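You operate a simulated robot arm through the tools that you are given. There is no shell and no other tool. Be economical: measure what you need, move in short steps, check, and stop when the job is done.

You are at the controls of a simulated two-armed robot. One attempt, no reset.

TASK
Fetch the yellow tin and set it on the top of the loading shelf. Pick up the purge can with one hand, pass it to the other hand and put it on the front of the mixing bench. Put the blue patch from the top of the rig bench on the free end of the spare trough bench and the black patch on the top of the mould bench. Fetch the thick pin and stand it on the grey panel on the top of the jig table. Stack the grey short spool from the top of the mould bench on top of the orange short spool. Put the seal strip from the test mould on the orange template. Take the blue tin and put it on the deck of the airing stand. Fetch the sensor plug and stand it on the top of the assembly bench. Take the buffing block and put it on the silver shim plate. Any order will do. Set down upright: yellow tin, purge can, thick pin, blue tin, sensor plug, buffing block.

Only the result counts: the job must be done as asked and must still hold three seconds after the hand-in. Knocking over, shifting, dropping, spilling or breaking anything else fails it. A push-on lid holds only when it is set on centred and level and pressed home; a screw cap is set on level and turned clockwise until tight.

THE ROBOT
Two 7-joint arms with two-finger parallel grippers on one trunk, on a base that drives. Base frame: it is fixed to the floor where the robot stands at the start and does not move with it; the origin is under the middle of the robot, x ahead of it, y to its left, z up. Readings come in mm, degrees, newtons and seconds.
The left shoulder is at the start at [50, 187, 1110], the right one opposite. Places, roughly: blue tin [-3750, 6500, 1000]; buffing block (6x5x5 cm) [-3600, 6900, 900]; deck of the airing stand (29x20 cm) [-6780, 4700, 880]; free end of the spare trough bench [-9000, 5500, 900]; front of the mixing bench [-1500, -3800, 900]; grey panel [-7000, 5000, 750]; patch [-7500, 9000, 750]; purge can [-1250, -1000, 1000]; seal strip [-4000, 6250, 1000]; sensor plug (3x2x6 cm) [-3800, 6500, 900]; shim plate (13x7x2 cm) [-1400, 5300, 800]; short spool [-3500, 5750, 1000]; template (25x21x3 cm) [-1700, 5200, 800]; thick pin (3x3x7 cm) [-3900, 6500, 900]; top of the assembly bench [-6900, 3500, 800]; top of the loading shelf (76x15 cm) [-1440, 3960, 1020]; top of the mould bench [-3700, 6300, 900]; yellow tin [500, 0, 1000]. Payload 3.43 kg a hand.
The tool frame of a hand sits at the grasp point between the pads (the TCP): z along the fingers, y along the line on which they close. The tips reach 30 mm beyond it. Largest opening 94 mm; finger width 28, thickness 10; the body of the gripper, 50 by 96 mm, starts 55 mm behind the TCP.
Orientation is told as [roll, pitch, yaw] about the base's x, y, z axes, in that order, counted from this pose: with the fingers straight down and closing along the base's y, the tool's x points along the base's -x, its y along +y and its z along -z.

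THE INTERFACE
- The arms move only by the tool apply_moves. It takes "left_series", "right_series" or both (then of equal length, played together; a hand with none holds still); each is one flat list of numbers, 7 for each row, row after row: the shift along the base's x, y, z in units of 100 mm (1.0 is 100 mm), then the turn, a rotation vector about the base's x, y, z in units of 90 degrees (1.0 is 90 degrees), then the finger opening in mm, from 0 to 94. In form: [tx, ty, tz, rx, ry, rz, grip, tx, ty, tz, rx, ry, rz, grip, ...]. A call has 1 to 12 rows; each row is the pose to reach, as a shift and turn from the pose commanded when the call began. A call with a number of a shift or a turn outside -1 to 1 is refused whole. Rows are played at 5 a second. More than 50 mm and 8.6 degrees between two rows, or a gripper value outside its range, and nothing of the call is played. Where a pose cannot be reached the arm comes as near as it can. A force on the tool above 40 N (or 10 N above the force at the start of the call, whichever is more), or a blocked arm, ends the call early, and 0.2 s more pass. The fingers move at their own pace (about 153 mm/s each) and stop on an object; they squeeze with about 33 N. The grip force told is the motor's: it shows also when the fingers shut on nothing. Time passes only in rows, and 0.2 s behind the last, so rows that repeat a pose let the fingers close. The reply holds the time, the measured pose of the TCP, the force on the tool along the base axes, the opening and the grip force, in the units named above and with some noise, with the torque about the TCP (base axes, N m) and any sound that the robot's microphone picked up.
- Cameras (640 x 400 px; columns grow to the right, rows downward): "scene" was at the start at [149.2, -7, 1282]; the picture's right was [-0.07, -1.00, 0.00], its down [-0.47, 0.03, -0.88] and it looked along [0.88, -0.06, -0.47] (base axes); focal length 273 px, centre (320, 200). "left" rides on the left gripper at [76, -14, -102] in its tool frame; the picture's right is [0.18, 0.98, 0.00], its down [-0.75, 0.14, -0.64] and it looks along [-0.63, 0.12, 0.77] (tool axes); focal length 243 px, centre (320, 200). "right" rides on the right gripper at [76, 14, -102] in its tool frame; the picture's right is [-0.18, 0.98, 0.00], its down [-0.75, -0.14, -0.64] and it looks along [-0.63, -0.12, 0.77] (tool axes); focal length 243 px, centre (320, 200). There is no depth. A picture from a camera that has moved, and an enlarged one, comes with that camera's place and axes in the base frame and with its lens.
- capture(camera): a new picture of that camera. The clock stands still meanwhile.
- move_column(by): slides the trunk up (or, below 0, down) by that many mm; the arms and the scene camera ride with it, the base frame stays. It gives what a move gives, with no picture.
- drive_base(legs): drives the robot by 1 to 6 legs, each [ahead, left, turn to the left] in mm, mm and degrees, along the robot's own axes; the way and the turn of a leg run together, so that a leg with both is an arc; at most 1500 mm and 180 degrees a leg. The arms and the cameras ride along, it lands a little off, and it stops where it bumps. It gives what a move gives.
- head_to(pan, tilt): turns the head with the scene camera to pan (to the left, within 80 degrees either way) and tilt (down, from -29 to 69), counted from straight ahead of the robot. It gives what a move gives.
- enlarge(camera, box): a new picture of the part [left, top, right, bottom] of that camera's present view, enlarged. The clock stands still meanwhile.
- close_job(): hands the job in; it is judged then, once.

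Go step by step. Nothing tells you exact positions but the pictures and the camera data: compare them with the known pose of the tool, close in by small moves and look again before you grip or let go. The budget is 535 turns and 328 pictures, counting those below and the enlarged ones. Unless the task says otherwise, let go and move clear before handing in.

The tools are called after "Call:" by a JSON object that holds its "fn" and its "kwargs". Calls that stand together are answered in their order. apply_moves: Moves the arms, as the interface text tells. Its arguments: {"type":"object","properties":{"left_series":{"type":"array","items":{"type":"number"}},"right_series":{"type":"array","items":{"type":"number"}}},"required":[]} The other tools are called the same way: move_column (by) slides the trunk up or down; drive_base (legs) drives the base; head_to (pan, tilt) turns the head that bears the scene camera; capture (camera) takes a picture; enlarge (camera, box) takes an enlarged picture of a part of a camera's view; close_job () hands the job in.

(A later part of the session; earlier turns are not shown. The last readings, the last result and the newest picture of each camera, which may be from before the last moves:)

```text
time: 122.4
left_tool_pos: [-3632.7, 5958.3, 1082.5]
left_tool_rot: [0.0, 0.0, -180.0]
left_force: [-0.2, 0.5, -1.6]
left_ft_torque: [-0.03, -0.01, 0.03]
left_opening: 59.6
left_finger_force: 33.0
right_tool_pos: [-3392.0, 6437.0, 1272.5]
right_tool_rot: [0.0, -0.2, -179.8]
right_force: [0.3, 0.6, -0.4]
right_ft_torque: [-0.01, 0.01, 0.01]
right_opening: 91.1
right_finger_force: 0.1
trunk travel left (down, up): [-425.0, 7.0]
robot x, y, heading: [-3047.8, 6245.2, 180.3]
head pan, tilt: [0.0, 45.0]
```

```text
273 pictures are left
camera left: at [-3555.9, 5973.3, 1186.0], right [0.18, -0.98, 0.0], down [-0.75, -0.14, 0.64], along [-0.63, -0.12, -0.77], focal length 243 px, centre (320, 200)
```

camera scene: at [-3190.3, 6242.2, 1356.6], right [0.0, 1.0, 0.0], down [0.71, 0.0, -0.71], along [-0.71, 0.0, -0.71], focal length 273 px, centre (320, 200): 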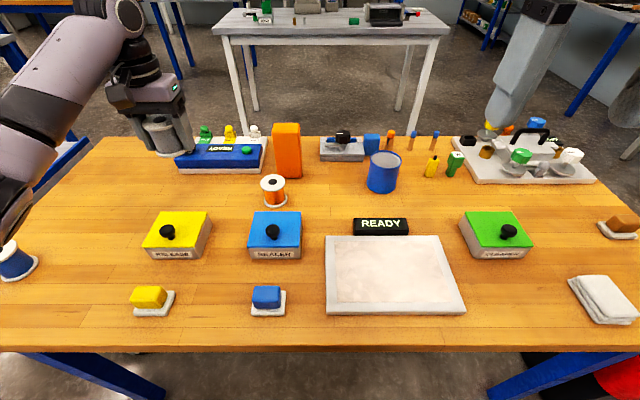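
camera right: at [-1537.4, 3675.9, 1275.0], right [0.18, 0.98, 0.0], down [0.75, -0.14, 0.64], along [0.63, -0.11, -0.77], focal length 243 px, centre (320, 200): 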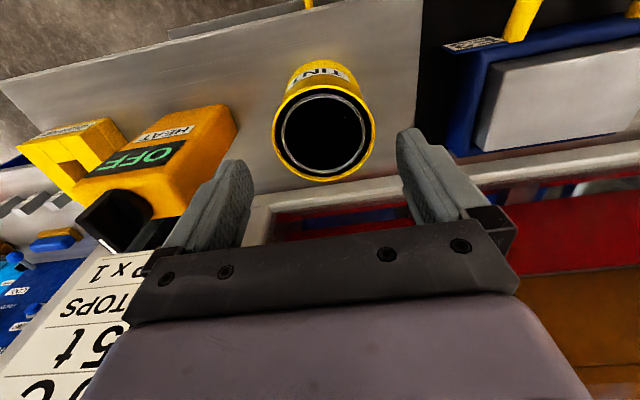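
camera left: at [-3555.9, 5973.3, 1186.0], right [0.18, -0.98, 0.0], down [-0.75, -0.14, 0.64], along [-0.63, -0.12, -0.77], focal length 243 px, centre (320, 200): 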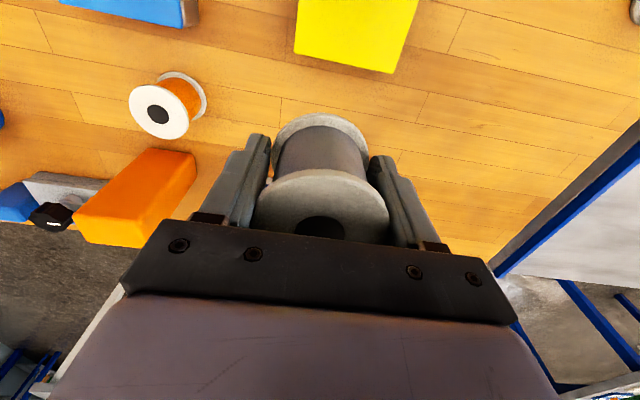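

Orange spool ≈ [-3677, 6125, 924]. I carry the grey spool above it.

Call:
{"fn": "apply_moves", "kwargs": {"left_series": [0, 0.35, 0, 0, 0, 0, 0, 0, 0.7, 0, 0, 0, 0, 0, 0, 1.0, 0, 0, 0, 0, 0]}}

Call:
{"fn": "apply_moves", "kwargs": {"left_series": [-0.1, 0.35, 0, 0, 0, 0, 0, -0.3, 0.65, 0, 0, 0, 0, 0, -0.42, 0.67, -0.2, 0, 0, 0, 0]}}

Call:
{"fn": "capture", "kwargs": {"camera": "left"}}

Call:
{"fn": "capture", "kwargs": {"camera": "scene"}}

```text
time: 123.2
left_tool_pos: [-3633.3, 6059.3, 1081.6]
left_tool_rot: [0.0, -0.1, -180.1]
left_force: [-0.4, 0.7, -1.2]
left_ft_torque: [-0.04, 0.01, -0.01]
left_opening: 59.5
left_finger_force: 32.9
right_tool_pos: [-3391.1, 6437.1, 1272.4]
right_tool_rot: [-0.1, -0.1, -179.8]
right_force: [0.5, 0.3, -0.4]
right_ft_torque: [-0.03, 0.02, 0.0]
right_opening: 91.3
right_finger_force: 0.2
trunk travel left (down, up): [-425.0, 7.0]
robot x, y, heading: [-3050.0, 6245.0, 180.4]
head pan, tilt: [0.0, 45.0]
```

```text
time: 124.0
left_tool_pos: [-3672.5, 6124.6, 1058.1]
left_tool_rot: [0.0, -0.2, 179.8]
left_force: [0.5, 0.1, -2.8]
left_ft_torque: [0.03, 0.01, -0.01]
left_opening: 60.0
left_finger_force: 32.9
left hand out of reach, approached as far as the arm can: row 3
right_tool_pos: [-3391.9, 6435.4, 1272.5]
right_tool_rot: [0.1, -0.1, -179.7]
right_force: [-0.1, -0.1, 0.8]
right_ft_torque: [0.0, -0.01, 0.02]
right_opening: 91.3
right_finger_force: 0.1
trunk travel left (down, up): [-425.0, 7.0]
robot x, y, heading: [-3052.4, 6245.7, 180.0]
head pan, tilt: [0.0, 45.0]
```

```text
272 pictures are left
camera left: at [-3595.1, 6138.9, 1160.9], right [0.18, -0.98, 0.0], down [-0.75, -0.14, 0.65], along [-0.63, -0.12, -0.76], focal length 243 px, centre (320, 200)
```

left: 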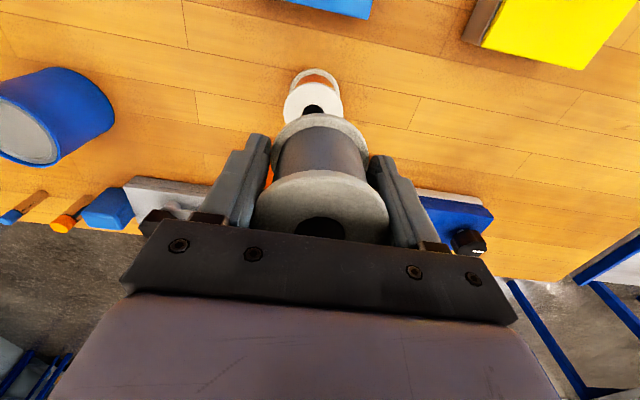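

```text
271 pictures are left
camera scene: at [-3190.5, 6241.1, 1356.5], right [0.0, 1.0, 0.0], down [0.71, 0.0, -0.71], along [-0.71, 0.0, -0.71], focal length 273 px, centre (320, 200)
```

scene: 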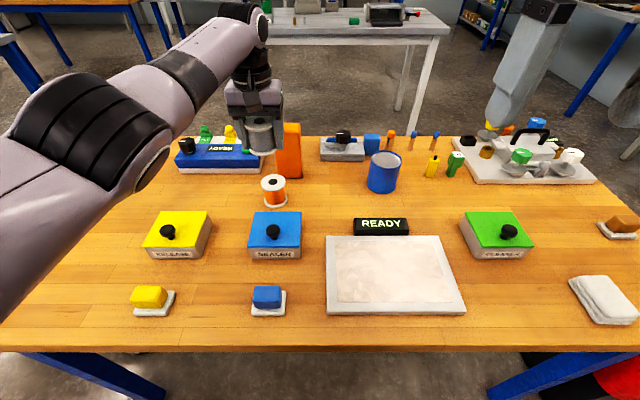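

Orange spool top at about [-3677, 6128]. Descend to just above and check.

Call:
{"fn": "apply_moves", "kwargs": {"left_series": [-0.03, 0.03, -0.3, 0, 0, 0, 0, -0.04, 0.03, -0.6, 0, 0, 0, 0, -0.04, 0.03, -0.8, 0, 0, 0, 0]}}

Call:
{"fn": "capture", "kwargs": {"camera": "left"}}

Call:
{"fn": "enlarge", "kwargs": {"camera": "scene", "box": [220, 100, 340, 220]}}

```text
time: 124.8
left_tool_pos: [-3670.8, 6124.4, 979.3]
left_tool_rot: [0.1, -0.1, -180.0]
left_force: [-0.3, -0.2, -1.4]
left_ft_torque: [0.03, 0.03, 0.0]
left_opening: 59.6
left_finger_force: 33.3
left hand out of reach, approached as far as the arm can: row 1, 2, 3
right_tool_pos: [-3391.7, 6436.3, 1273.4]
right_tool_rot: [0.1, -0.1, -179.9]
right_force: [0.6, -0.4, -1.5]
right_ft_torque: [-0.01, 0.02, 0.01]
right_opening: 91.2
right_finger_force: 0.1
trunk travel left (down, up): [-425.0, 7.0]
robot x, y, heading: [-3044.4, 6239.0, 180.0]
head pan, tilt: [0.0, 45.0]
```

```text
270 pictures are left
camera left: at [-3594.8, 6139.0, 1082.0], right [0.18, -0.98, 0.0], down [-0.75, -0.14, 0.64], along [-0.63, -0.12, -0.77], focal length 243 px, centre (320, 200)
```

left: 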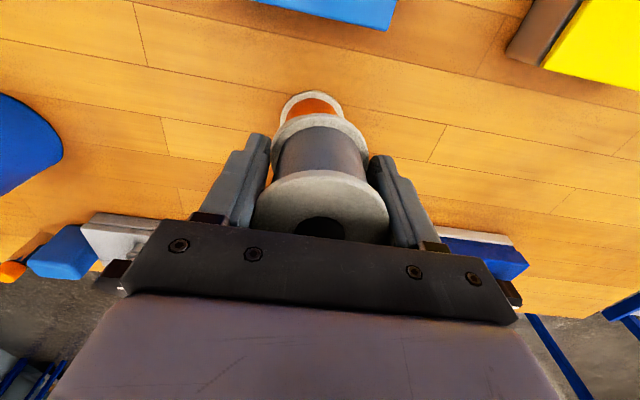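

```text
3.33 times, centred on (280, 160) of scene
camera zoom: at [-3190.4, 6241.5, 1356.6], right [0.0, 1.0, 0.0], down [0.71, 0.0, -0.71], along [-0.71, 0.0, -0.71], focal length 909 px, centre (453, 333)
```

zoom: 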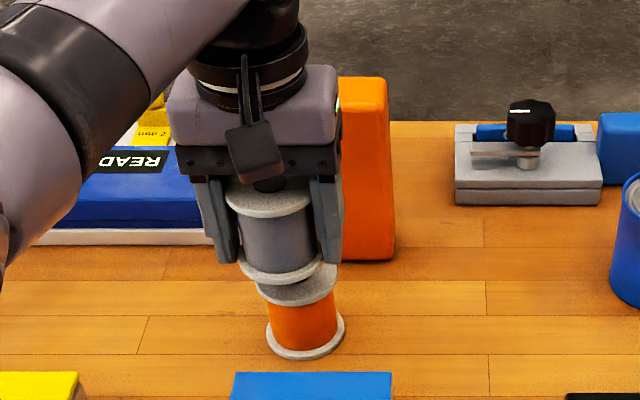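

The arm is at its reach limit; orange is ~6-9 mm further in y and x. I raise 30 mm and shift the base slightly closer and north.

Call:
{"fn": "apply_moves", "kwargs": {"left_series": [0.05, 0, 0.2, 0, 0, 0, 0, 0.2, 0, 0.4, 0, 0, 0, 0]}}

Call:
{"fn": "drive_base", "kwargs": {"legs": [[24, -40, 0]]}}

```text
time: 125.4
left_tool_pos: [-3650.6, 6125.3, 1019.8]
left_tool_rot: [-0.1, -0.1, -179.9]
left_force: [0.7, 0.4, -0.6]
left_ft_torque: [-0.03, 0.0, 0.02]
left_opening: 60.1
left_finger_force: 33.0
right_tool_pos: [-3390.3, 6435.2, 1272.7]
right_tool_rot: [-0.1, -0.1, -179.8]
right_force: [0.2, -0.2, 0.7]
right_ft_torque: [-0.01, -0.04, 0.0]
right_opening: 90.7
right_finger_force: 0.0
trunk travel left (down, up): [-425.0, 7.0]
robot x, y, heading: [-3049.5, 6242.9, 180.0]
head pan, tilt: [0.0, 45.0]
```

```text
time: 126.3
left_tool_pos: [-3674.8, 6165.4, 1020.9]
left_tool_rot: [0.1, -0.2, 180.0]
left_force: [0.5, 1.1, -1.5]
left_ft_torque: [-0.04, 0.03, 0.02]
left_opening: 59.8
left_finger_force: 32.9
right_tool_pos: [-3414.3, 6474.8, 1273.1]
right_tool_rot: [0.1, 0.0, -180.0]
right_force: [0.3, 0.0, 0.4]
right_ft_torque: [0.0, -0.04, 0.0]
right_opening: 90.9
right_finger_force: 0.0
trunk travel left (down, up): [-425.0, 7.0]
robot x, y, heading: [-3074.5, 6280.9, 180.1]
head pan, tilt: [0.0, 45.0]
```

Now align to [-3678, 6131] at z≈985 and look again.

Call:
{"fn": "apply_moves", "kwargs": {"left_series": [-0.03, -0.2, 0, 0, 0, 0, 0, -0.03, -0.345, 0, 0, 0, 0, 0, -0.03, -0.345, -0.35, 0, 0, 0, 0]}}

Call:
{"fn": "enlarge", "kwargs": {"camera": "scene", "box": [180, 100, 300, 220]}}

Call:
{"fn": "capture", "kwargs": {"camera": "left"}}

```text
time: 127.1
left_tool_pos: [-3678.6, 6129.8, 983.8]
left_tool_rot: [0.0, -0.2, 180.1]
left_force: [-0.3, 0.0, -1.4]
left_ft_torque: [0.01, -0.02, 0.01]
left_opening: 59.9
left_finger_force: 32.5
right_tool_pos: [-3415.7, 6474.6, 1273.4]
right_tool_rot: [0.0, -0.1, -179.8]
right_force: [0.0, 0.2, -0.4]
right_ft_torque: [0.01, 0.0, 0.04]
right_opening: 91.2
right_finger_force: 0.1
trunk travel left (down, up): [-425.0, 7.0]
robot x, y, heading: [-3073.5, 6282.0, 179.9]
head pan, tilt: [0.0, 45.0]
```

```text
3.33 times, centred on (240, 160) of scene
camera zoom: at [-3214.3, 6280.3, 1356.5], right [0.0, 1.0, 0.0], down [0.71, 0.0, -0.71], along [-0.71, 0.0, -0.71], focal length 909 px, centre (587, 333)
```

zoom: 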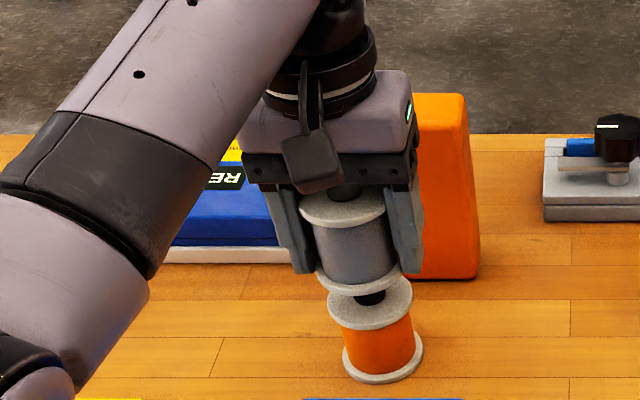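

```text
267 pictures are left
camera left: at [-3602.1, 6144.2, 1087.4], right [0.18, -0.98, 0.0], down [-0.75, -0.14, 0.64], along [-0.63, -0.12, -0.77], focal length 243 px, centre (320, 200)
```

left: 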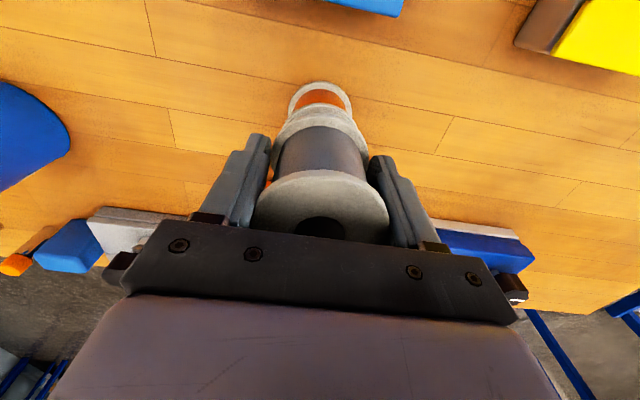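

Alignment within a few mm. I correct y +3 and descend to contact slowly.

Call:
{"fn": "apply_moves", "kwargs": {"left_series": [-0.01, 0.03, -0.1, 0, 0, 0, 0, -0.01, 0.03, -0.2, 0, 0, 0, 0, -0.01, 0.03, -0.25, 0, 0, 0, 0]}}

Call:
{"fn": "apply_moves", "kwargs": {"left_series": [0, 0, -0.03, 0, 0, 0, 0, 0, 0, -0.05, 0, 0, 0, 0]}}

```text
time: 127.9
left_tool_pos: [-3679.5, 6132.8, 960.9]
left_tool_rot: [0.0, -0.1, 180.0]
left_force: [-1.1, 0.0, -1.8]
left_ft_torque: [-0.02, 0.0, -0.01]
left_opening: 59.8
left_finger_force: 33.0
right_tool_pos: [-3415.1, 6474.4, 1271.9]
right_tool_rot: [0.0, -0.1, -180.0]
right_force: [-0.5, 0.6, -0.1]
right_ft_torque: [0.0, -0.01, 0.0]
right_opening: 90.9
right_finger_force: 0.0
trunk travel left (down, up): [-425.0, 7.0]
robot x, y, heading: [-3072.3, 6284.3, 179.7]
head pan, tilt: [0.0, 45.0]
```

```text
time: 128.5
left_tool_pos: [-3679.3, 6133.1, 957.0]
left_tool_rot: [-0.1, -0.2, 180.1]
left_force: [0.2, -0.2, -2.0]
left_ft_torque: [0.03, -0.02, -0.01]
left_opening: 59.8
left_finger_force: 32.9
right_tool_pos: [-3414.4, 6474.2, 1272.4]
right_tool_rot: [0.1, -0.1, -179.9]
right_force: [0.2, 1.0, 0.4]
right_ft_torque: [0.02, 0.02, 0.01]
right_opening: 91.0
right_finger_force: 0.1
trunk travel left (down, up): [-425.0, 7.0]
robot x, y, heading: [-3073.5, 6281.4, 180.1]
head pan, tilt: [0.0, 45.0]
```

Call:
{"fn": "apply_moves", "kwargs": {"left_series": [0, 0, -0.02, 0, 0, 0, 0, 0, 0, -0.04, 0, 0, 0, 0, 0, 0, -0.06, 0, 0, 0, 0]}}

Call:
{"fn": "enlarge", "kwargs": {"camera": "scene", "box": [180, 100, 300, 220]}}

```text
time: 129.3
left_tool_pos: [-3678.8, 6133.2, 952.7]
left_tool_rot: [0.0, -0.3, 179.8]
left_force: [0.3, -1.2, 6.5]
left_ft_torque: [-0.08, -0.01, 0.04]
left_opening: 59.8
left_finger_force: 33.3
right_tool_pos: [-3413.6, 6474.6, 1273.1]
right_tool_rot: [0.0, -0.1, -179.9]
right_force: [0.0, -0.3, -0.1]
right_ft_torque: [0.03, 0.01, -0.04]
right_opening: 91.0
right_finger_force: 0.0
trunk travel left (down, up): [-425.0, 7.0]
robot x, y, heading: [-3074.3, 6282.3, 179.8]
head pan, tilt: [0.0, 45.0]
```

```text
3.33 times, centred on (240, 160) of scene
camera zoom: at [-3213.0, 6280.5, 1356.8], right [0.0, 1.0, 0.0], down [0.71, 0.0, -0.71], along [-0.71, 0.0, -0.71], focal length 909 px, centre (587, 333)
```

zoom: 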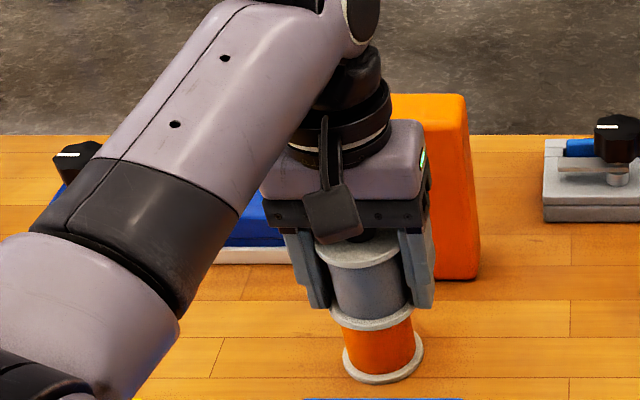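

Contact (6.5 N) and the flanges coincide. Release and rise straight up.

Call:
{"fn": "apply_moves", "kwargs": {"left_series": [0, 0, 0.015, 0, 0, 0, 0, 0, 0, 0.015, 0, 0, 0, 78, 0, 0, 0.015, 0, 0, 0, 78, 0, 0, 0.2, 0, 0, 0, 78, 0, 0, 0.5, 0, 0, 0, 78, 0, 0, 0.9, 0, 0, 0, 78, 0, 0, 1.0, 0, 0, 0, 78]}}

Call:
{"fn": "enlarge", "kwargs": {"camera": "scene", "box": [180, 100, 300, 220]}}

Call:
{"fn": "capture", "kwargs": {"camera": "scene"}}

```text
time: 130.9
left_tool_pos: [-3679.5, 6133.6, 1049.9]
left_tool_rot: [-0.1, -0.1, 180.1]
left_force: [-1.1, -0.4, 0.2]
left_ft_torque: [-0.03, -0.02, -0.02]
left_opening: 78.1
left_finger_force: 0.0
right_tool_pos: [-3414.5, 6474.9, 1272.2]
right_tool_rot: [-0.1, -0.1, -179.8]
right_force: [0.4, -1.4, 0.1]
right_ft_torque: [0.04, 0.03, -0.01]
right_opening: 91.0
right_finger_force: 0.1
trunk travel left (down, up): [-425.0, 7.0]
robot x, y, heading: [-3076.8, 6279.4, 179.7]
head pan, tilt: [0.0, 45.0]
```

```text
3.33 times, centred on (240, 160) of scene
camera zoom: at [-3213.7, 6280.3, 1356.6], right [0.0, 1.0, 0.0], down [0.71, 0.0, -0.71], along [-0.71, 0.0, -0.71], focal length 909 px, centre (587, 333)
```

zoom: 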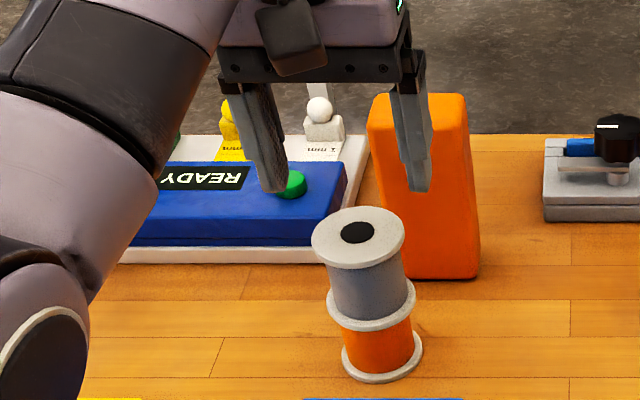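

```text
264 pictures are left
camera scene: at [-3213.7, 6280.3, 1356.6], right [0.0, 1.0, 0.0], down [0.71, 0.0, -0.71], along [-0.71, 0.0, -0.71], focal length 273 px, centre (320, 200)
```

scene: 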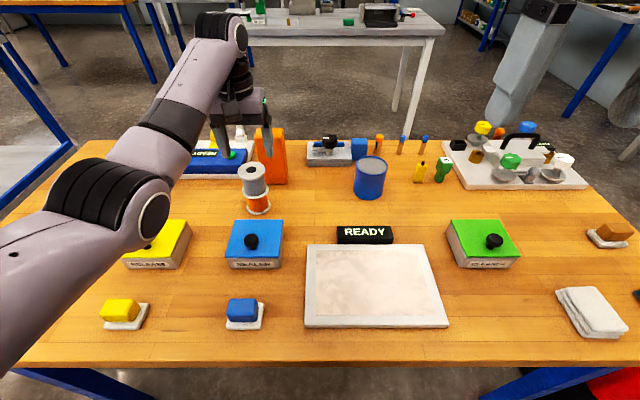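

The grey spool is stacked. Now I identify the plug, pins, mould and buffing block by zooming.

Call:
{"fn": "enlarge", "kwargs": {"camera": "scene", "box": [300, 110, 460, 210]}}

Call:
{"fn": "enlarge", "kwargs": {"camera": "scene", "box": [440, 110, 640, 350]}}

```text
4.00 times, centred on (380, 160) of scene
camera zoom: at [-3213.7, 6280.3, 1356.6], right [0.0, 1.0, 0.0], down [0.71, 0.0, -0.71], along [-0.71, 0.0, -0.71], focal length 1091 px, centre (80, 360)
```

zoom: 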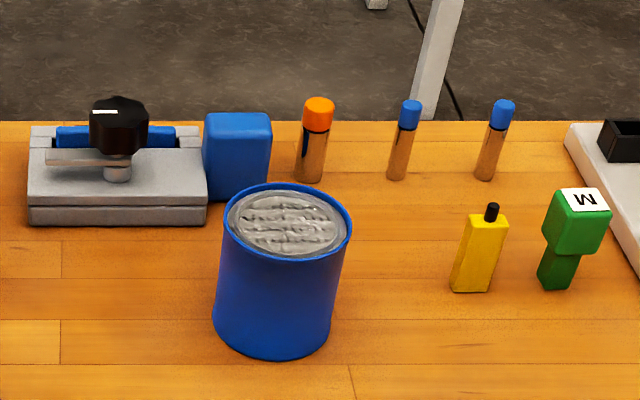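

```text
1.67 times, centred on (540, 230) of scene
camera zoom: at [-3213.7, 6280.3, 1356.6], right [0.0, 1.0, 0.0], down [0.71, 0.0, -0.71], along [-0.71, 0.0, -0.71], focal length 454 px, centre (-47, 150)
```

zoom: 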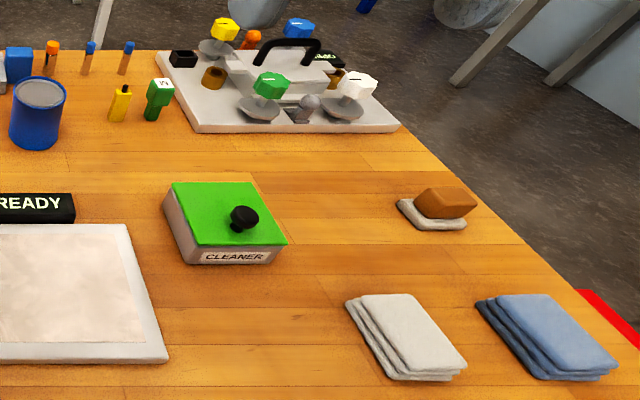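

Thick pin = orange-capped pin, strip = blue bar in the grey clamp mould, buffing block = brown block on its tray (~[-3587, 6929]). First I'll take the buffing block from this side with the right hand; retract left, then move north.

Call:
{"fn": "apply_moves", "kwargs": {"left_series": [0.2, 0, 0.4, 0, 0, 0, 78, 0.5, 0, 0.8, 0, 0, 0, 78, 0.9, 0, 1.0, 0, 0, 0, 78, 1.0, 0, 1.0, 0, 0, 0, 78]}}

Call:
{"fn": "apply_moves", "kwargs": {"left_series": [0.4, 0, 0, 0, 0, 0, 78, 0.8, 0, 0, 0, 0, 0, 78, 1.0, 0, 0, 0, 0, 0, 78]}}

Call:
{"fn": "drive_base", "kwargs": {"legs": [[-10, -470, 0]]}}

Call:
{"fn": "move_column", "kwargs": {"by": -60}}

Call:
{"fn": "capture", "kwargs": {"camera": "scene"}}

Call:
{"fn": "capture", "kwargs": {"camera": "right"}}

```text
time: 131.9
left_tool_pos: [-3579.2, 6133.6, 1150.6]
left_tool_rot: [0.0, -0.1, -180.1]
left_force: [0.0, -0.2, 0.3]
left_ft_torque: [0.0, -0.01, 0.02]
left_opening: 77.9
left_finger_force: 0.1
right_tool_pos: [-3414.8, 6475.9, 1272.3]
right_tool_rot: [0.0, 0.0, -179.9]
right_force: [0.3, 0.6, -0.8]
right_ft_torque: [-0.01, 0.01, -0.01]
right_opening: 90.9
right_finger_force: 0.1
trunk travel left (down, up): [-425.0, 7.0]
robot x, y, heading: [-3069.4, 6280.4, 179.8]
head pan, tilt: [0.0, 45.0]
```

```text
time: 132.7
left_tool_pos: [-3479.4, 6132.7, 1148.9]
left_tool_rot: [-0.1, -0.1, 180.0]
left_force: [-1.3, 0.6, 0.3]
left_ft_torque: [0.0, 0.01, 0.0]
left_opening: 78.0
left_finger_force: 0.0
right_tool_pos: [-3414.0, 6474.2, 1273.1]
right_tool_rot: [0.0, -0.1, -179.9]
right_force: [0.6, -0.1, 0.2]
right_ft_torque: [0.01, 0.03, 0.01]
right_opening: 91.1
right_finger_force: 0.0
trunk travel left (down, up): [-425.0, 7.0]
robot x, y, heading: [-3074.5, 6282.2, 179.7]
head pan, tilt: [0.0, 45.0]
```

```text
time: 135.5
left_tool_pos: [-3468.9, 6600.2, 1150.5]
left_tool_rot: [-0.1, -0.1, 179.9]
left_force: [0.6, -0.2, 0.3]
left_ft_torque: [0.0, 0.01, 0.01]
left_opening: 77.9
left_finger_force: 0.0
right_tool_pos: [-3403.9, 6944.2, 1272.0]
right_tool_rot: [-0.1, -0.2, -179.9]
right_force: [1.0, -0.5, 0.0]
right_ft_torque: [0.0, -0.01, 0.03]
right_opening: 91.3
right_finger_force: 0.0
trunk travel left (down, up): [-425.0, 7.0]
robot x, y, heading: [-3062.6, 6748.8, 179.9]
head pan, tilt: [0.0, 45.0]
```

```text
time: 136.5
left_tool_pos: [-3468.5, 6601.5, 1089.8]
left_tool_rot: [-0.1, -0.1, 179.8]
left_force: [0.4, 0.1, -0.1]
left_ft_torque: [0.01, -0.04, 0.0]
left_opening: 77.8
left_finger_force: 0.0
right_tool_pos: [-3403.9, 6944.1, 1212.3]
right_tool_rot: [0.0, -0.1, -179.9]
right_force: [-0.1, -0.6, 0.6]
right_ft_torque: [0.01, 0.02, -0.01]
right_opening: 91.1
right_finger_force: 0.1
trunk travel left (down, up): [-365.0, 67.0]
robot x, y, heading: [-3060.4, 6745.4, 180.0]
head pan, tilt: [0.0, 45.0]
```

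```text
261 pictures are left
camera scene: at [-3203.0, 6748.3, 1296.6], right [0.0, 1.0, 0.0], down [0.71, 0.0, -0.71], along [-0.71, 0.0, -0.71], focal length 273 px, centre (320, 200)
```

scene: 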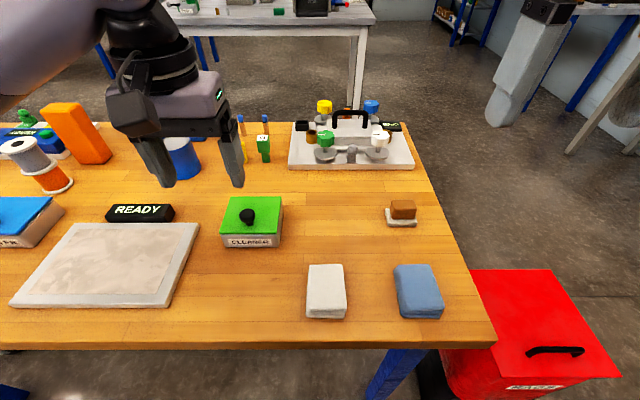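

```text
260 pictures are left
camera right: at [-3327.6, 6928.0, 1314.5], right [-0.18, -0.98, 0.0], down [-0.75, 0.14, 0.64], along [-0.63, 0.12, -0.77], focal length 243 px, centre (320, 200)
```

right: 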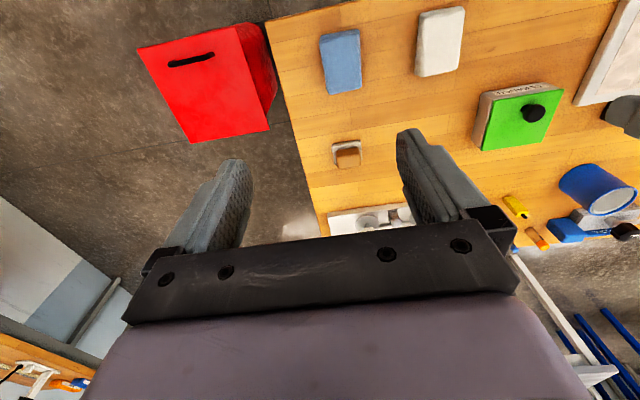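

Buffing block ≈ [-3578, 6918]. Move the right hand above it in steps.

Call:
{"fn": "apply_moves", "kwargs": {"right_series": [-0.35, -0.1, -0.2, 0, 0, 0, 80, -0.7, -0.2, -0.5, 0, 0, 0, 80, -1.0, -0.26, -0.9, 0, 0, 0, 80]}}

Call:
{"fn": "apply_moves", "kwargs": {"right_series": [-0.4, 0, -0.2, 0, 0, 0, 80, -0.74, 0, -0.5, 0, 0, 0, 80, -0.74, 0, -0.8, 0, 0, 0, 80]}}

Call:
{"fn": "capture", "kwargs": {"camera": "right"}}

Call:
{"fn": "enlarge", "kwargs": {"camera": "scene", "box": [340, 140, 480, 260]}}

```text
refused: row 3 steps farther than a row can; nothing moved
```

```text
time: 137.3
left_tool_pos: [-3469.2, 6600.2, 1089.2]
left_tool_rot: [0.0, 0.0, 179.8]
left_force: [0.2, -0.5, 0.7]
left_ft_torque: [0.02, -0.02, 0.02]
left_opening: 78.2
left_finger_force: 0.0
right_tool_pos: [-3476.9, 6944.1, 1132.1]
right_tool_rot: [0.0, -0.1, -180.0]
right_force: [0.2, 0.3, -0.1]
right_ft_torque: [-0.01, -0.04, 0.0]
right_opening: 80.1
right_finger_force: 0.0
trunk travel left (down, up): [-365.0, 67.0]
robot x, y, heading: [-3062.7, 6747.2, 179.9]
head pan, tilt: [0.0, 45.0]
```

```text
259 pictures are left
camera right: at [-3402.4, 6929.7, 1234.5], right [-0.18, -0.98, 0.0], down [-0.75, 0.14, 0.64], along [-0.63, 0.12, -0.77], focal length 243 px, centre (320, 200)
```

right: 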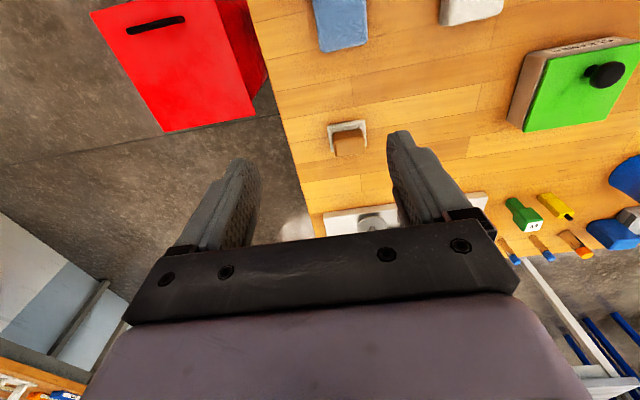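

```text
3.33 times, centred on (410, 200) of scene
camera zoom: at [-3203.2, 6748.7, 1296.6], right [0.0, 1.0, 0.0], down [0.71, 0.0, -0.71], along [-0.71, 0.0, -0.71], focal length 909 px, centre (20, 200)
```

zoom: 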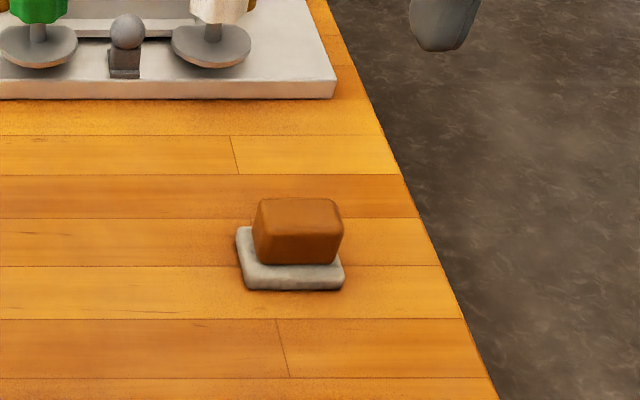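

The buffing block is the brown block on a white felt foot (6×5×5 overall). I go above it at [-3579, 6918].

Call:
{"fn": "apply_moves", "kwargs": {"right_series": [-0.4, -0.1, -0.2, 0, 0, 0, 80, -0.8, -0.2, -0.4, 0, 0, 0, 80, -1.0, -0.26, -0.8, 0, 0, 0, 80, -1.0, -0.26, -1.0, 0, 0, 0, 80]}}

Call:
{"fn": "apply_moves", "kwargs": {"right_series": [-0.02, 0, -0.3, 0, 0, 0, 80, -0.02, 0, -0.5, 0, 0, 0, 80]}}

Call:
{"fn": "capture", "kwargs": {"camera": "right"}}

Call:
{"fn": "enlarge", "kwargs": {"camera": "scene", "box": [340, 140, 480, 260]}}

```text
time: 138.3
left_tool_pos: [-3469.8, 6601.7, 1089.8]
left_tool_rot: [0.0, -0.1, 179.8]
left_force: [-0.3, 0.0, -0.9]
left_ft_torque: [0.0, -0.05, -0.02]
left_opening: 78.0
left_finger_force: 0.1
right_tool_pos: [-3576.8, 6915.3, 1033.8]
right_tool_rot: [0.0, -0.1, -179.9]
right_force: [0.0, -0.2, -0.9]
right_ft_torque: [0.01, 0.02, -0.02]
right_opening: 80.0
right_finger_force: 0.1
trunk travel left (down, up): [-365.0, 67.0]
robot x, y, heading: [-3063.7, 6746.9, 179.7]
head pan, tilt: [0.0, 45.0]
```

```text
time: 138.9
left_tool_pos: [-3469.3, 6601.0, 1089.1]
left_tool_rot: [0.0, -0.1, 179.9]
left_force: [0.4, -0.2, 0.4]
left_ft_torque: [-0.02, -0.02, 0.0]
left_opening: 78.0
left_finger_force: 0.1
right_tool_pos: [-3581.1, 6917.3, 983.8]
right_tool_rot: [0.0, -0.1, -180.0]
right_force: [-0.3, 0.4, 0.6]
right_ft_torque: [0.0, -0.02, 0.03]
right_opening: 80.2
right_finger_force: 0.1
trunk travel left (down, up): [-365.0, 67.0]
robot x, y, heading: [-3064.5, 6747.9, 180.1]
head pan, tilt: [0.0, 45.0]
```

```text
257 pictures are left
camera right: at [-3504.6, 6901.6, 1085.9], right [-0.18, -0.98, 0.0], down [-0.75, 0.14, 0.64], along [-0.63, 0.12, -0.77], focal length 243 px, centre (320, 200)
```

right: 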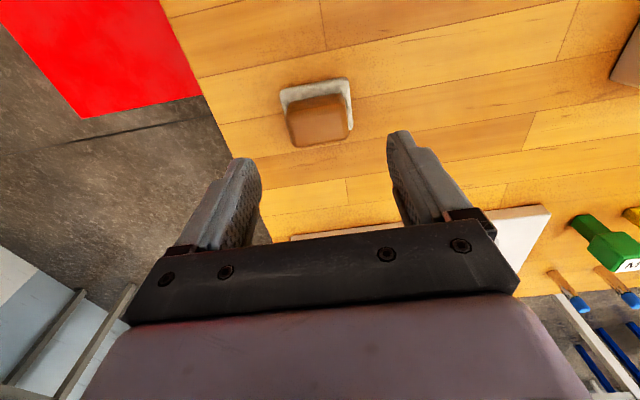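

```text
3.33 times, centred on (410, 200) of scene
camera zoom: at [-3203.2, 6748.4, 1296.6], right [0.0, 1.0, 0.0], down [0.71, 0.0, -0.71], along [-0.71, 0.0, -0.71], focal length 909 px, centre (20, 200)
```

zoom: 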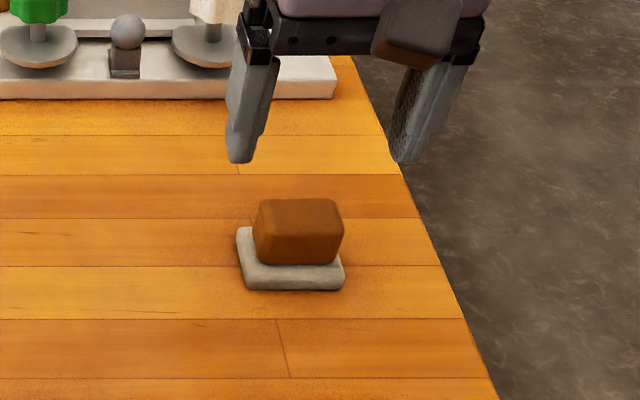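

Descend so the fingertips grip the brown body just above the white foot.

Call:
{"fn": "apply_moves", "kwargs": {"right_series": [-0.01, 0, -0.4, 0, 0, 0, 80, -0.01, 0, -0.79, 0, 0, 0, 80, -0.01, 0, -0.79, 0, 0, 0, 0, -0.01, 0, -0.79, 0, 0, 0, 0, -0.01, 0, -0.79, 0, 0, 0, 0]}}

Call:
{"fn": "enlarge", "kwargs": {"camera": "scene", "box": [340, 140, 480, 260]}}

```text
time: 140.1
left_tool_pos: [-3470.0, 6601.1, 1089.1]
left_tool_rot: [0.0, 0.0, 179.8]
left_force: [0.0, 0.6, -0.4]
left_ft_torque: [0.0, 0.04, 0.05]
left_opening: 78.1
left_finger_force: 0.0
right_tool_pos: [-3580.9, 6918.6, 903.5]
right_tool_rot: [-0.1, -0.2, -179.8]
right_force: [-1.6, -0.9, 2.5]
right_ft_torque: [-0.15, 0.09, -0.03]
right_opening: 51.5
right_finger_force: 33.3
trunk travel left (down, up): [-365.0, 67.0]
robot x, y, heading: [-3067.8, 6748.0, 179.8]
head pan, tilt: [0.0, 45.0]
```

```text
3.33 times, centred on (410, 200) of scene
camera zoom: at [-3203.0, 6748.3, 1296.6], right [0.0, 1.0, 0.0], down [0.71, 0.0, -0.71], along [-0.71, 0.0, -0.71], focal length 909 px, centre (20, 200)
```

zoom: 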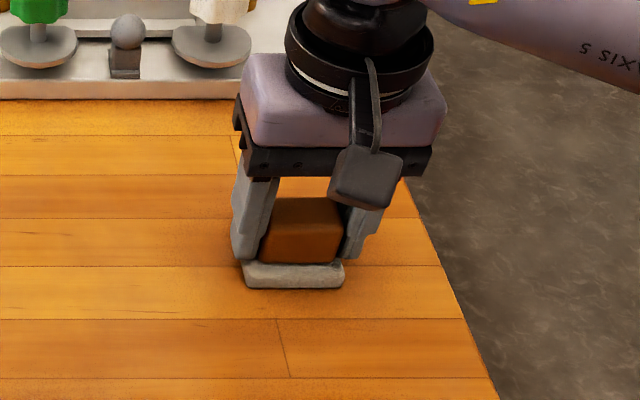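

Gripped at 51 mm. Lift slowly and see whether the foot comes along.

Call:
{"fn": "apply_moves", "kwargs": {"right_series": [0, 0, 0.04, 0, 0, 0, 0, 0, 0, 0.1, 0, 0, 0, 0, 0, 0, 0.25, 0, 0, 0, 0, 0, 0, 0.5, 0, 0, 0, 0, 0, 0, 0.7, 0, 0, 0, 0]}}

Call:
{"fn": "enlarge", "kwargs": {"camera": "scene", "box": [340, 140, 480, 260]}}

```text
time: 141.3
left_tool_pos: [-3469.0, 6601.0, 1088.9]
left_tool_rot: [0.0, -0.1, 179.9]
left_force: [0.3, 0.6, 0.1]
left_ft_torque: [0.01, 0.02, -0.03]
left_opening: 78.3
left_finger_force: 0.0
right_tool_pos: [-3580.7, 6916.2, 974.9]
right_tool_rot: [-0.1, -0.1, -179.9]
right_force: [-0.1, -0.3, -0.9]
right_ft_torque: [-0.03, -0.02, -0.01]
right_opening: 51.8
right_finger_force: 32.9
trunk travel left (down, up): [-365.0, 67.0]
robot x, y, heading: [-3061.9, 6751.9, 179.9]
head pan, tilt: [0.0, 45.0]
```

```text
3.33 times, centred on (410, 200) of scene
camera zoom: at [-3203.1, 6748.3, 1296.6], right [0.0, 1.0, 0.0], down [0.71, 0.0, -0.71], along [-0.71, 0.0, -0.71], focal length 909 px, centre (20, 200)
```

zoom: 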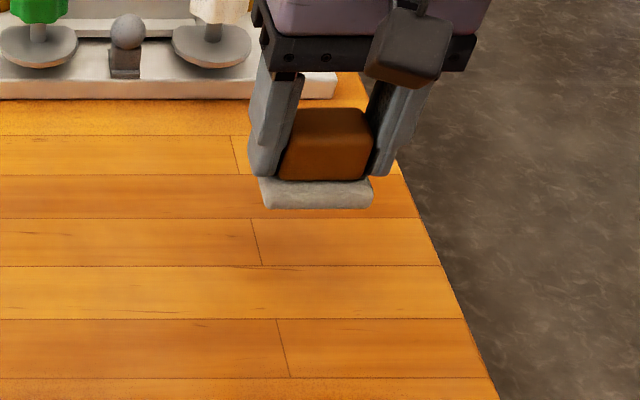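

The block comes as one piece (bottom ≈41 mm below the TCP). I tuck both arms, back off, and look north for a way around the bench to its west side.

Call:
{"fn": "apply_moves", "kwargs": {"right_series": [0.3, 0, 0.4, 0, 0, 0, 0, 0.6, 0, 0.8, 0, 0, 0, 0, 1.0, 0, 1.0, 0, 0, 0, 0], "left_series": [0.3, 0, 0.2, 0, 0, 0, 78, 0.6, 0, 0.4, 0, 0, 0, 78, 1.0, 0, 0.5, 0, 0, 0, 78]}}

Call:
{"fn": "apply_moves", "kwargs": {"right_series": [0.4, 0, 0.2, 0, 0, 0, 0, 0.8, 0, 0.4, 0, 0, 0, 0, 1.0, 0, 0.6, 0, 0, 0, 0]}}

Call:
{"fn": "drive_base", "kwargs": {"legs": [[-450, 0, 0], [0, 0, -90]]}}

Call:
{"fn": "head_to", "kwargs": {"pan": 15, "tilt": 25}}

Call:
{"fn": "capture", "kwargs": {"camera": "scene"}}

```text
time: 142.1
left_tool_pos: [-3368.9, 6599.8, 1139.7]
left_tool_rot: [0.0, -0.1, 179.9]
left_force: [0.1, 0.1, -0.6]
left_ft_torque: [-0.01, 0.03, 0.02]
left_opening: 78.0
left_finger_force: 0.0
right_tool_pos: [-3478.7, 6921.3, 1074.7]
right_tool_rot: [0.1, -0.1, -179.9]
right_force: [0.3, 0.9, -1.3]
right_ft_torque: [0.01, 0.03, -0.02]
right_opening: 51.3
right_finger_force: 32.7
trunk travel left (down, up): [-365.0, 67.0]
robot x, y, heading: [-3062.8, 6751.1, 179.8]
head pan, tilt: [0.0, 45.0]
```

```text
time: 142.9
left_tool_pos: [-3369.4, 6600.5, 1140.6]
left_tool_rot: [0.0, -0.1, 180.0]
left_force: [-0.7, 0.6, 0.6]
left_ft_torque: [0.0, 0.01, -0.02]
left_opening: 77.9
left_finger_force: 0.0
right_tool_pos: [-3378.7, 6918.0, 1131.8]
right_tool_rot: [0.0, -0.1, -179.9]
right_force: [-0.3, -0.6, -1.1]
right_ft_torque: [-0.02, -0.01, 0.0]
right_opening: 51.5
right_finger_force: 33.4
trunk travel left (down, up): [-365.0, 67.0]
robot x, y, heading: [-3065.8, 6749.1, 179.8]
head pan, tilt: [0.0, 45.0]
```

```text
time: 149.4
left_tool_pos: [-2760.3, 7053.3, 1139.3]
left_tool_rot: [0.0, -0.1, 90.2]
left_force: [0.6, -0.1, 0.2]
left_ft_torque: [-0.03, -0.01, 0.05]
left_opening: 78.2
left_finger_force: 0.0
right_tool_pos: [-2442.9, 7064.1, 1132.3]
right_tool_rot: [0.0, -0.1, 90.3]
right_force: [-0.3, 0.2, -0.6]
right_ft_torque: [-0.05, -0.03, -0.01]
right_opening: 51.8
right_finger_force: 33.3
trunk travel left (down, up): [-365.0, 67.0]
robot x, y, heading: [-2607.9, 6749.0, 90.1]
head pan, tilt: [0.0, 45.0]
```

```text
time: 150.3
left_tool_pos: [-2760.4, 7052.9, 1140.0]
left_tool_rot: [-0.1, -0.1, 90.2]
left_force: [-0.1, -0.7, 0.6]
left_ft_torque: [-0.02, 0.0, 0.01]
left_opening: 78.2
left_finger_force: 0.0
right_tool_pos: [-2443.3, 7064.2, 1132.4]
right_tool_rot: [0.0, -0.1, 90.3]
right_force: [-0.2, 0.0, -0.7]
right_ft_torque: [0.02, 0.0, -0.03]
right_opening: 51.6
right_finger_force: 32.4
trunk travel left (down, up): [-365.0, 67.0]
robot x, y, heading: [-2610.3, 6745.4, 90.0]
head pan, tilt: [15.0, 25.0]
```

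```text
253 pictures are left
camera scene: at [-2634.5, 6893.9, 1327.1], right [0.97, 0.26, 0.0], down [0.11, -0.41, -0.91], along [-0.24, 0.87, -0.42], focal length 273 px, centre (320, 200)
```

scene: 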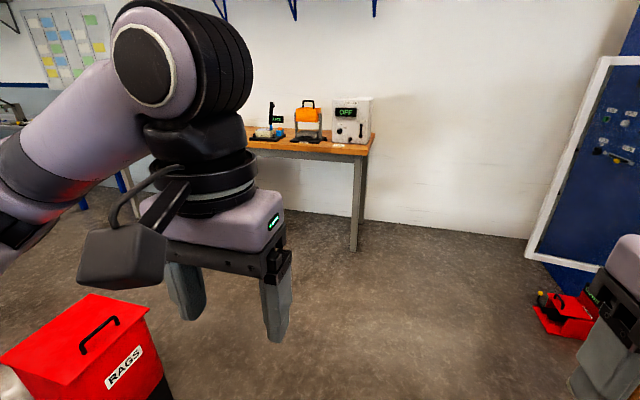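

North wall bench is beyond y≈8700 and the rags bin ends at y≈7400, so I go around at y≈8000.

Call:
{"fn": "drive_base", "kwargs": {"legs": [[1250, 0, 0], [0, 0, 90], [900, 0, 0]]}}

Call:
{"fn": "head_to", "kwargs": {"pan": 10, "tilt": 20}}

Call:
{"fn": "capture", "kwargs": {"camera": "scene"}}

```text
time: 164.9
left_tool_pos: [-3829.5, 7762.0, 1139.8]
left_tool_rot: [0.0, -0.1, -174.9]
left_force: [-0.6, -0.4, 0.3]
left_ft_torque: [-0.03, -0.01, 0.0]
left_opening: 78.1
left_finger_force: 0.1
right_tool_pos: [-3867.7, 8078.4, 1131.2]
right_tool_rot: [0.1, -0.1, -174.8]
right_force: [-0.7, 0.6, -0.9]
right_ft_torque: [-0.02, -0.01, 0.02]
right_opening: 51.6
right_finger_force: 32.9
trunk travel left (down, up): [-365.0, 67.0]
robot x, y, heading: [-3541.0, 7937.9, -175.1]
head pan, tilt: [15.0, 25.0]
```

```text
time: 165.5
left_tool_pos: [-3830.2, 7762.7, 1139.6]
left_tool_rot: [0.0, -0.1, -174.9]
left_force: [0.1, 0.0, -0.2]
left_ft_torque: [-0.01, -0.01, -0.01]
left_opening: 78.1
left_finger_force: 0.0
right_tool_pos: [-3867.5, 8077.9, 1132.2]
right_tool_rot: [0.1, -0.1, -174.8]
right_force: [0.2, -0.3, -0.5]
right_ft_torque: [0.0, -0.02, 0.0]
right_opening: 51.7
right_finger_force: 33.1
trunk travel left (down, up): [-365.0, 67.0]
robot x, y, heading: [-3535.4, 7940.1, -175.0]
head pan, tilt: [10.0, 20.0]
```

```text
252 pictures are left
camera scene: at [-3686.0, 7907.9, 1335.2], right [-0.26, 0.97, 0.0], down [0.33, 0.09, -0.94], along [-0.91, -0.24, -0.34], focal length 273 px, centre (320, 200)
```

scene: 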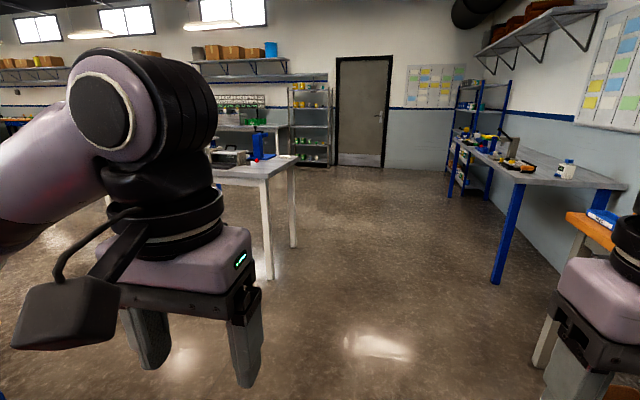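

Clear corridor between the bench (x -3984) and the white table (x -5360). I drive round to the west side and face east.

Call:
{"fn": "drive_base", "kwargs": {"legs": [[920, -40, -5], [0, 0, 90], [1450, 0, 0], [0, 0, 90]]}}

Call:
{"fn": "head_to", "kwargs": {"pan": 0, "tilt": 35}}

Call:
{"fn": "capture", "kwargs": {"camera": "scene"}}

```text
time: 184.6
left_tool_pos: [-4126.9, 6676.3, 1138.9]
left_tool_rot: [0.0, -0.1, 2.1]
left_force: [0.6, -0.2, 0.7]
left_ft_torque: [0.01, -0.02, -0.01]
left_opening: 78.0
left_finger_force: 0.1
right_tool_pos: [-4106.9, 6358.7, 1132.8]
right_tool_rot: [-0.1, -0.1, 2.2]
right_force: [0.2, 0.8, -0.3]
right_ft_torque: [0.02, 0.03, 0.0]
right_opening: 51.6
right_finger_force: 32.6
trunk travel left (down, up): [-365.0, 67.0]
robot x, y, heading: [-4429.8, 6513.5, 1.7]
head pan, tilt: [10.0, 20.0]
```

```text
time: 185.4
left_tool_pos: [-4129.2, 6675.7, 1139.0]
left_tool_rot: [0.0, -0.1, 2.2]
left_force: [-0.5, -0.2, -0.1]
left_ft_torque: [0.01, -0.04, -0.01]
left_opening: 77.9
left_finger_force: 0.2
right_tool_pos: [-4107.8, 6359.2, 1131.5]
right_tool_rot: [0.0, -0.1, 2.2]
right_force: [0.4, -0.1, -1.7]
right_ft_torque: [-0.02, 0.01, 0.02]
right_opening: 51.6
right_finger_force: 32.8
trunk travel left (down, up): [-365.0, 67.0]
robot x, y, heading: [-4430.2, 6514.7, 2.0]
head pan, tilt: [0.0, 35.0]
```

```text
251 pictures are left
camera scene: at [-4283.2, 6521.0, 1311.5], right [0.04, -1.0, 0.0], down [-0.57, -0.02, -0.82], along [0.82, 0.03, -0.57], focal length 273 px, centre (320, 200)
```

scene: 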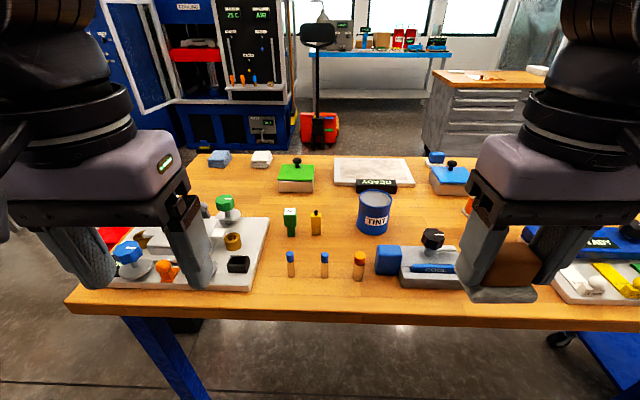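

Good view from the west. I zoom in on the test mould and pins.

Call:
{"fn": "enlarge", "kwargs": {"camera": "scene", "box": [270, 200, 480, 300]}}

```text
3.05 times, centred on (375, 250) of scene
camera zoom: at [-4283.2, 6521.0, 1311.5], right [0.04, -1.0, 0.0], down [-0.57, -0.02, -0.82], along [0.82, 0.03, -0.57], focal length 831 px, centre (152, 48)
```

zoom: 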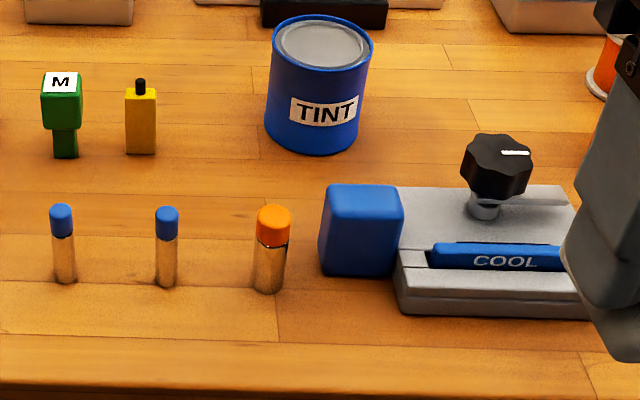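

The strip lies exposed in its slot (label "COOL"), clamp arm turned away. I move south and closer so the left hand can reach it.

Call:
{"fn": "drive_base", "kwargs": {"legs": [[90, -340, -1.9]]}}

Call:
{"fn": "head_to", "kwargs": {"pan": 15, "tilt": 50}}

Call:
{"fn": "capture", "kwargs": {"camera": "scene"}}

Call:
{"fn": "capture", "kwargs": {"camera": "left"}}

```text
time: 187.7
left_tool_pos: [-4024.5, 6326.4, 1139.6]
left_tool_rot: [0.1, -0.1, -0.2]
left_force: [-0.1, 0.7, -0.4]
left_ft_torque: [0.02, 0.04, 0.04]
left_opening: 77.8
left_finger_force: 0.1
right_tool_pos: [-4016.9, 6007.7, 1131.8]
right_tool_rot: [0.0, -0.1, -0.1]
right_force: [0.4, -0.2, -1.5]
right_ft_torque: [-0.01, -0.02, -0.02]
right_opening: 51.5
right_finger_force: 32.8
trunk travel left (down, up): [-365.0, 67.0]
robot x, y, heading: [-4329.0, 6179.0, -0.3]
head pan, tilt: [0.0, 35.0]
```

```text
time: 188.4
left_tool_pos: [-4025.2, 6325.9, 1139.6]
left_tool_rot: [0.0, -0.3, -0.2]
left_force: [0.1, -0.6, 0.9]
left_ft_torque: [-0.03, 0.02, -0.02]
left_opening: 77.9
left_finger_force: 0.0
right_tool_pos: [-4016.5, 6008.9, 1132.3]
right_tool_rot: [0.1, 0.0, -0.1]
right_force: [0.0, -0.4, -1.3]
right_ft_torque: [-0.02, 0.0, 0.02]
right_opening: 51.7
right_finger_force: 33.2
trunk travel left (down, up): [-365.0, 67.0]
robot x, y, heading: [-4328.2, 6182.0, -0.2]
head pan, tilt: [15.0, 50.0]
```

```text
249 pictures are left
camera scene: at [-4199.2, 6197.6, 1289.7], right [0.25, -0.97, 0.0], down [-0.74, -0.19, -0.64], along [0.62, 0.16, -0.77], focal length 273 px, centre (320, 200)
```

scene: 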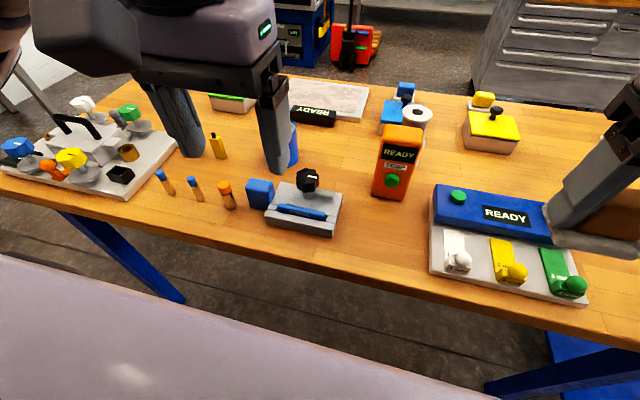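

```text
248 pictures are left
camera left: at [-4101.5, 6313.2, 1242.0], right [-0.18, 0.98, 0.0], down [0.75, 0.14, 0.64], along [0.63, 0.12, -0.77], focal length 243 px, centre (320, 200)
```

left: 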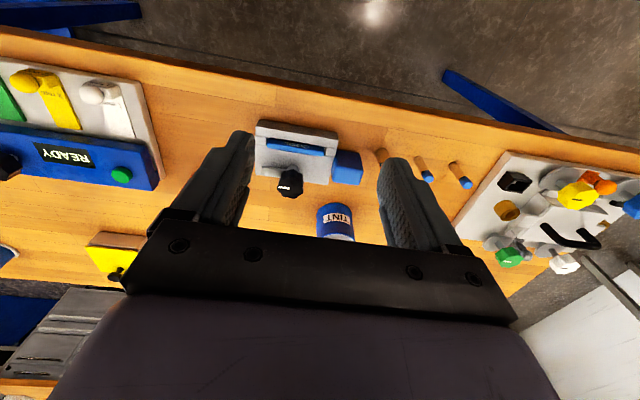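

Strip centre ≈ [-3912, 6309, 885], lying along y; the knob is ~45 mm east of it. I zoom in for exact geometry.

Call:
{"fn": "enlarge", "kwargs": {"camera": "scene", "box": [240, 150, 360, 250]}}

Call:
{"fn": "enlarge", "kwargs": {"camera": "left", "box": [240, 100, 380, 220]}}

```text
4.00 times, centred on (300, 200) of scene
camera zoom: at [-4199.2, 6197.6, 1289.7], right [0.25, -0.97, 0.0], down [-0.74, -0.19, -0.64], along [0.62, 0.16, -0.77], focal length 1091 px, centre (400, 200)
```

zoom: 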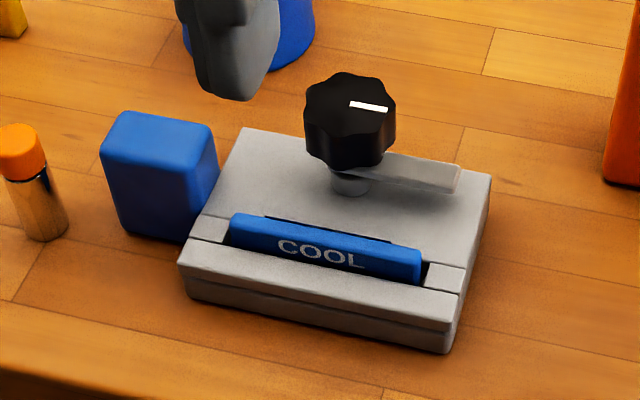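

```text
3.33 times, centred on (310, 160) of left
camera zoom: at [-4101.5, 6313.2, 1242.0], right [-0.18, 0.98, 0.0], down [0.75, 0.14, 0.64], along [0.63, 0.12, -0.77], focal length 809 px, centre (353, 333)
```

zoom: 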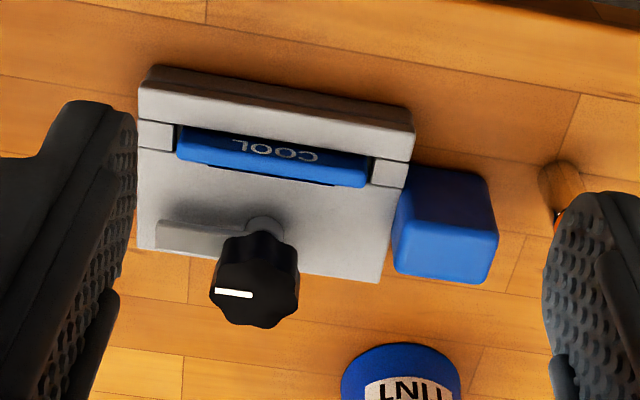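

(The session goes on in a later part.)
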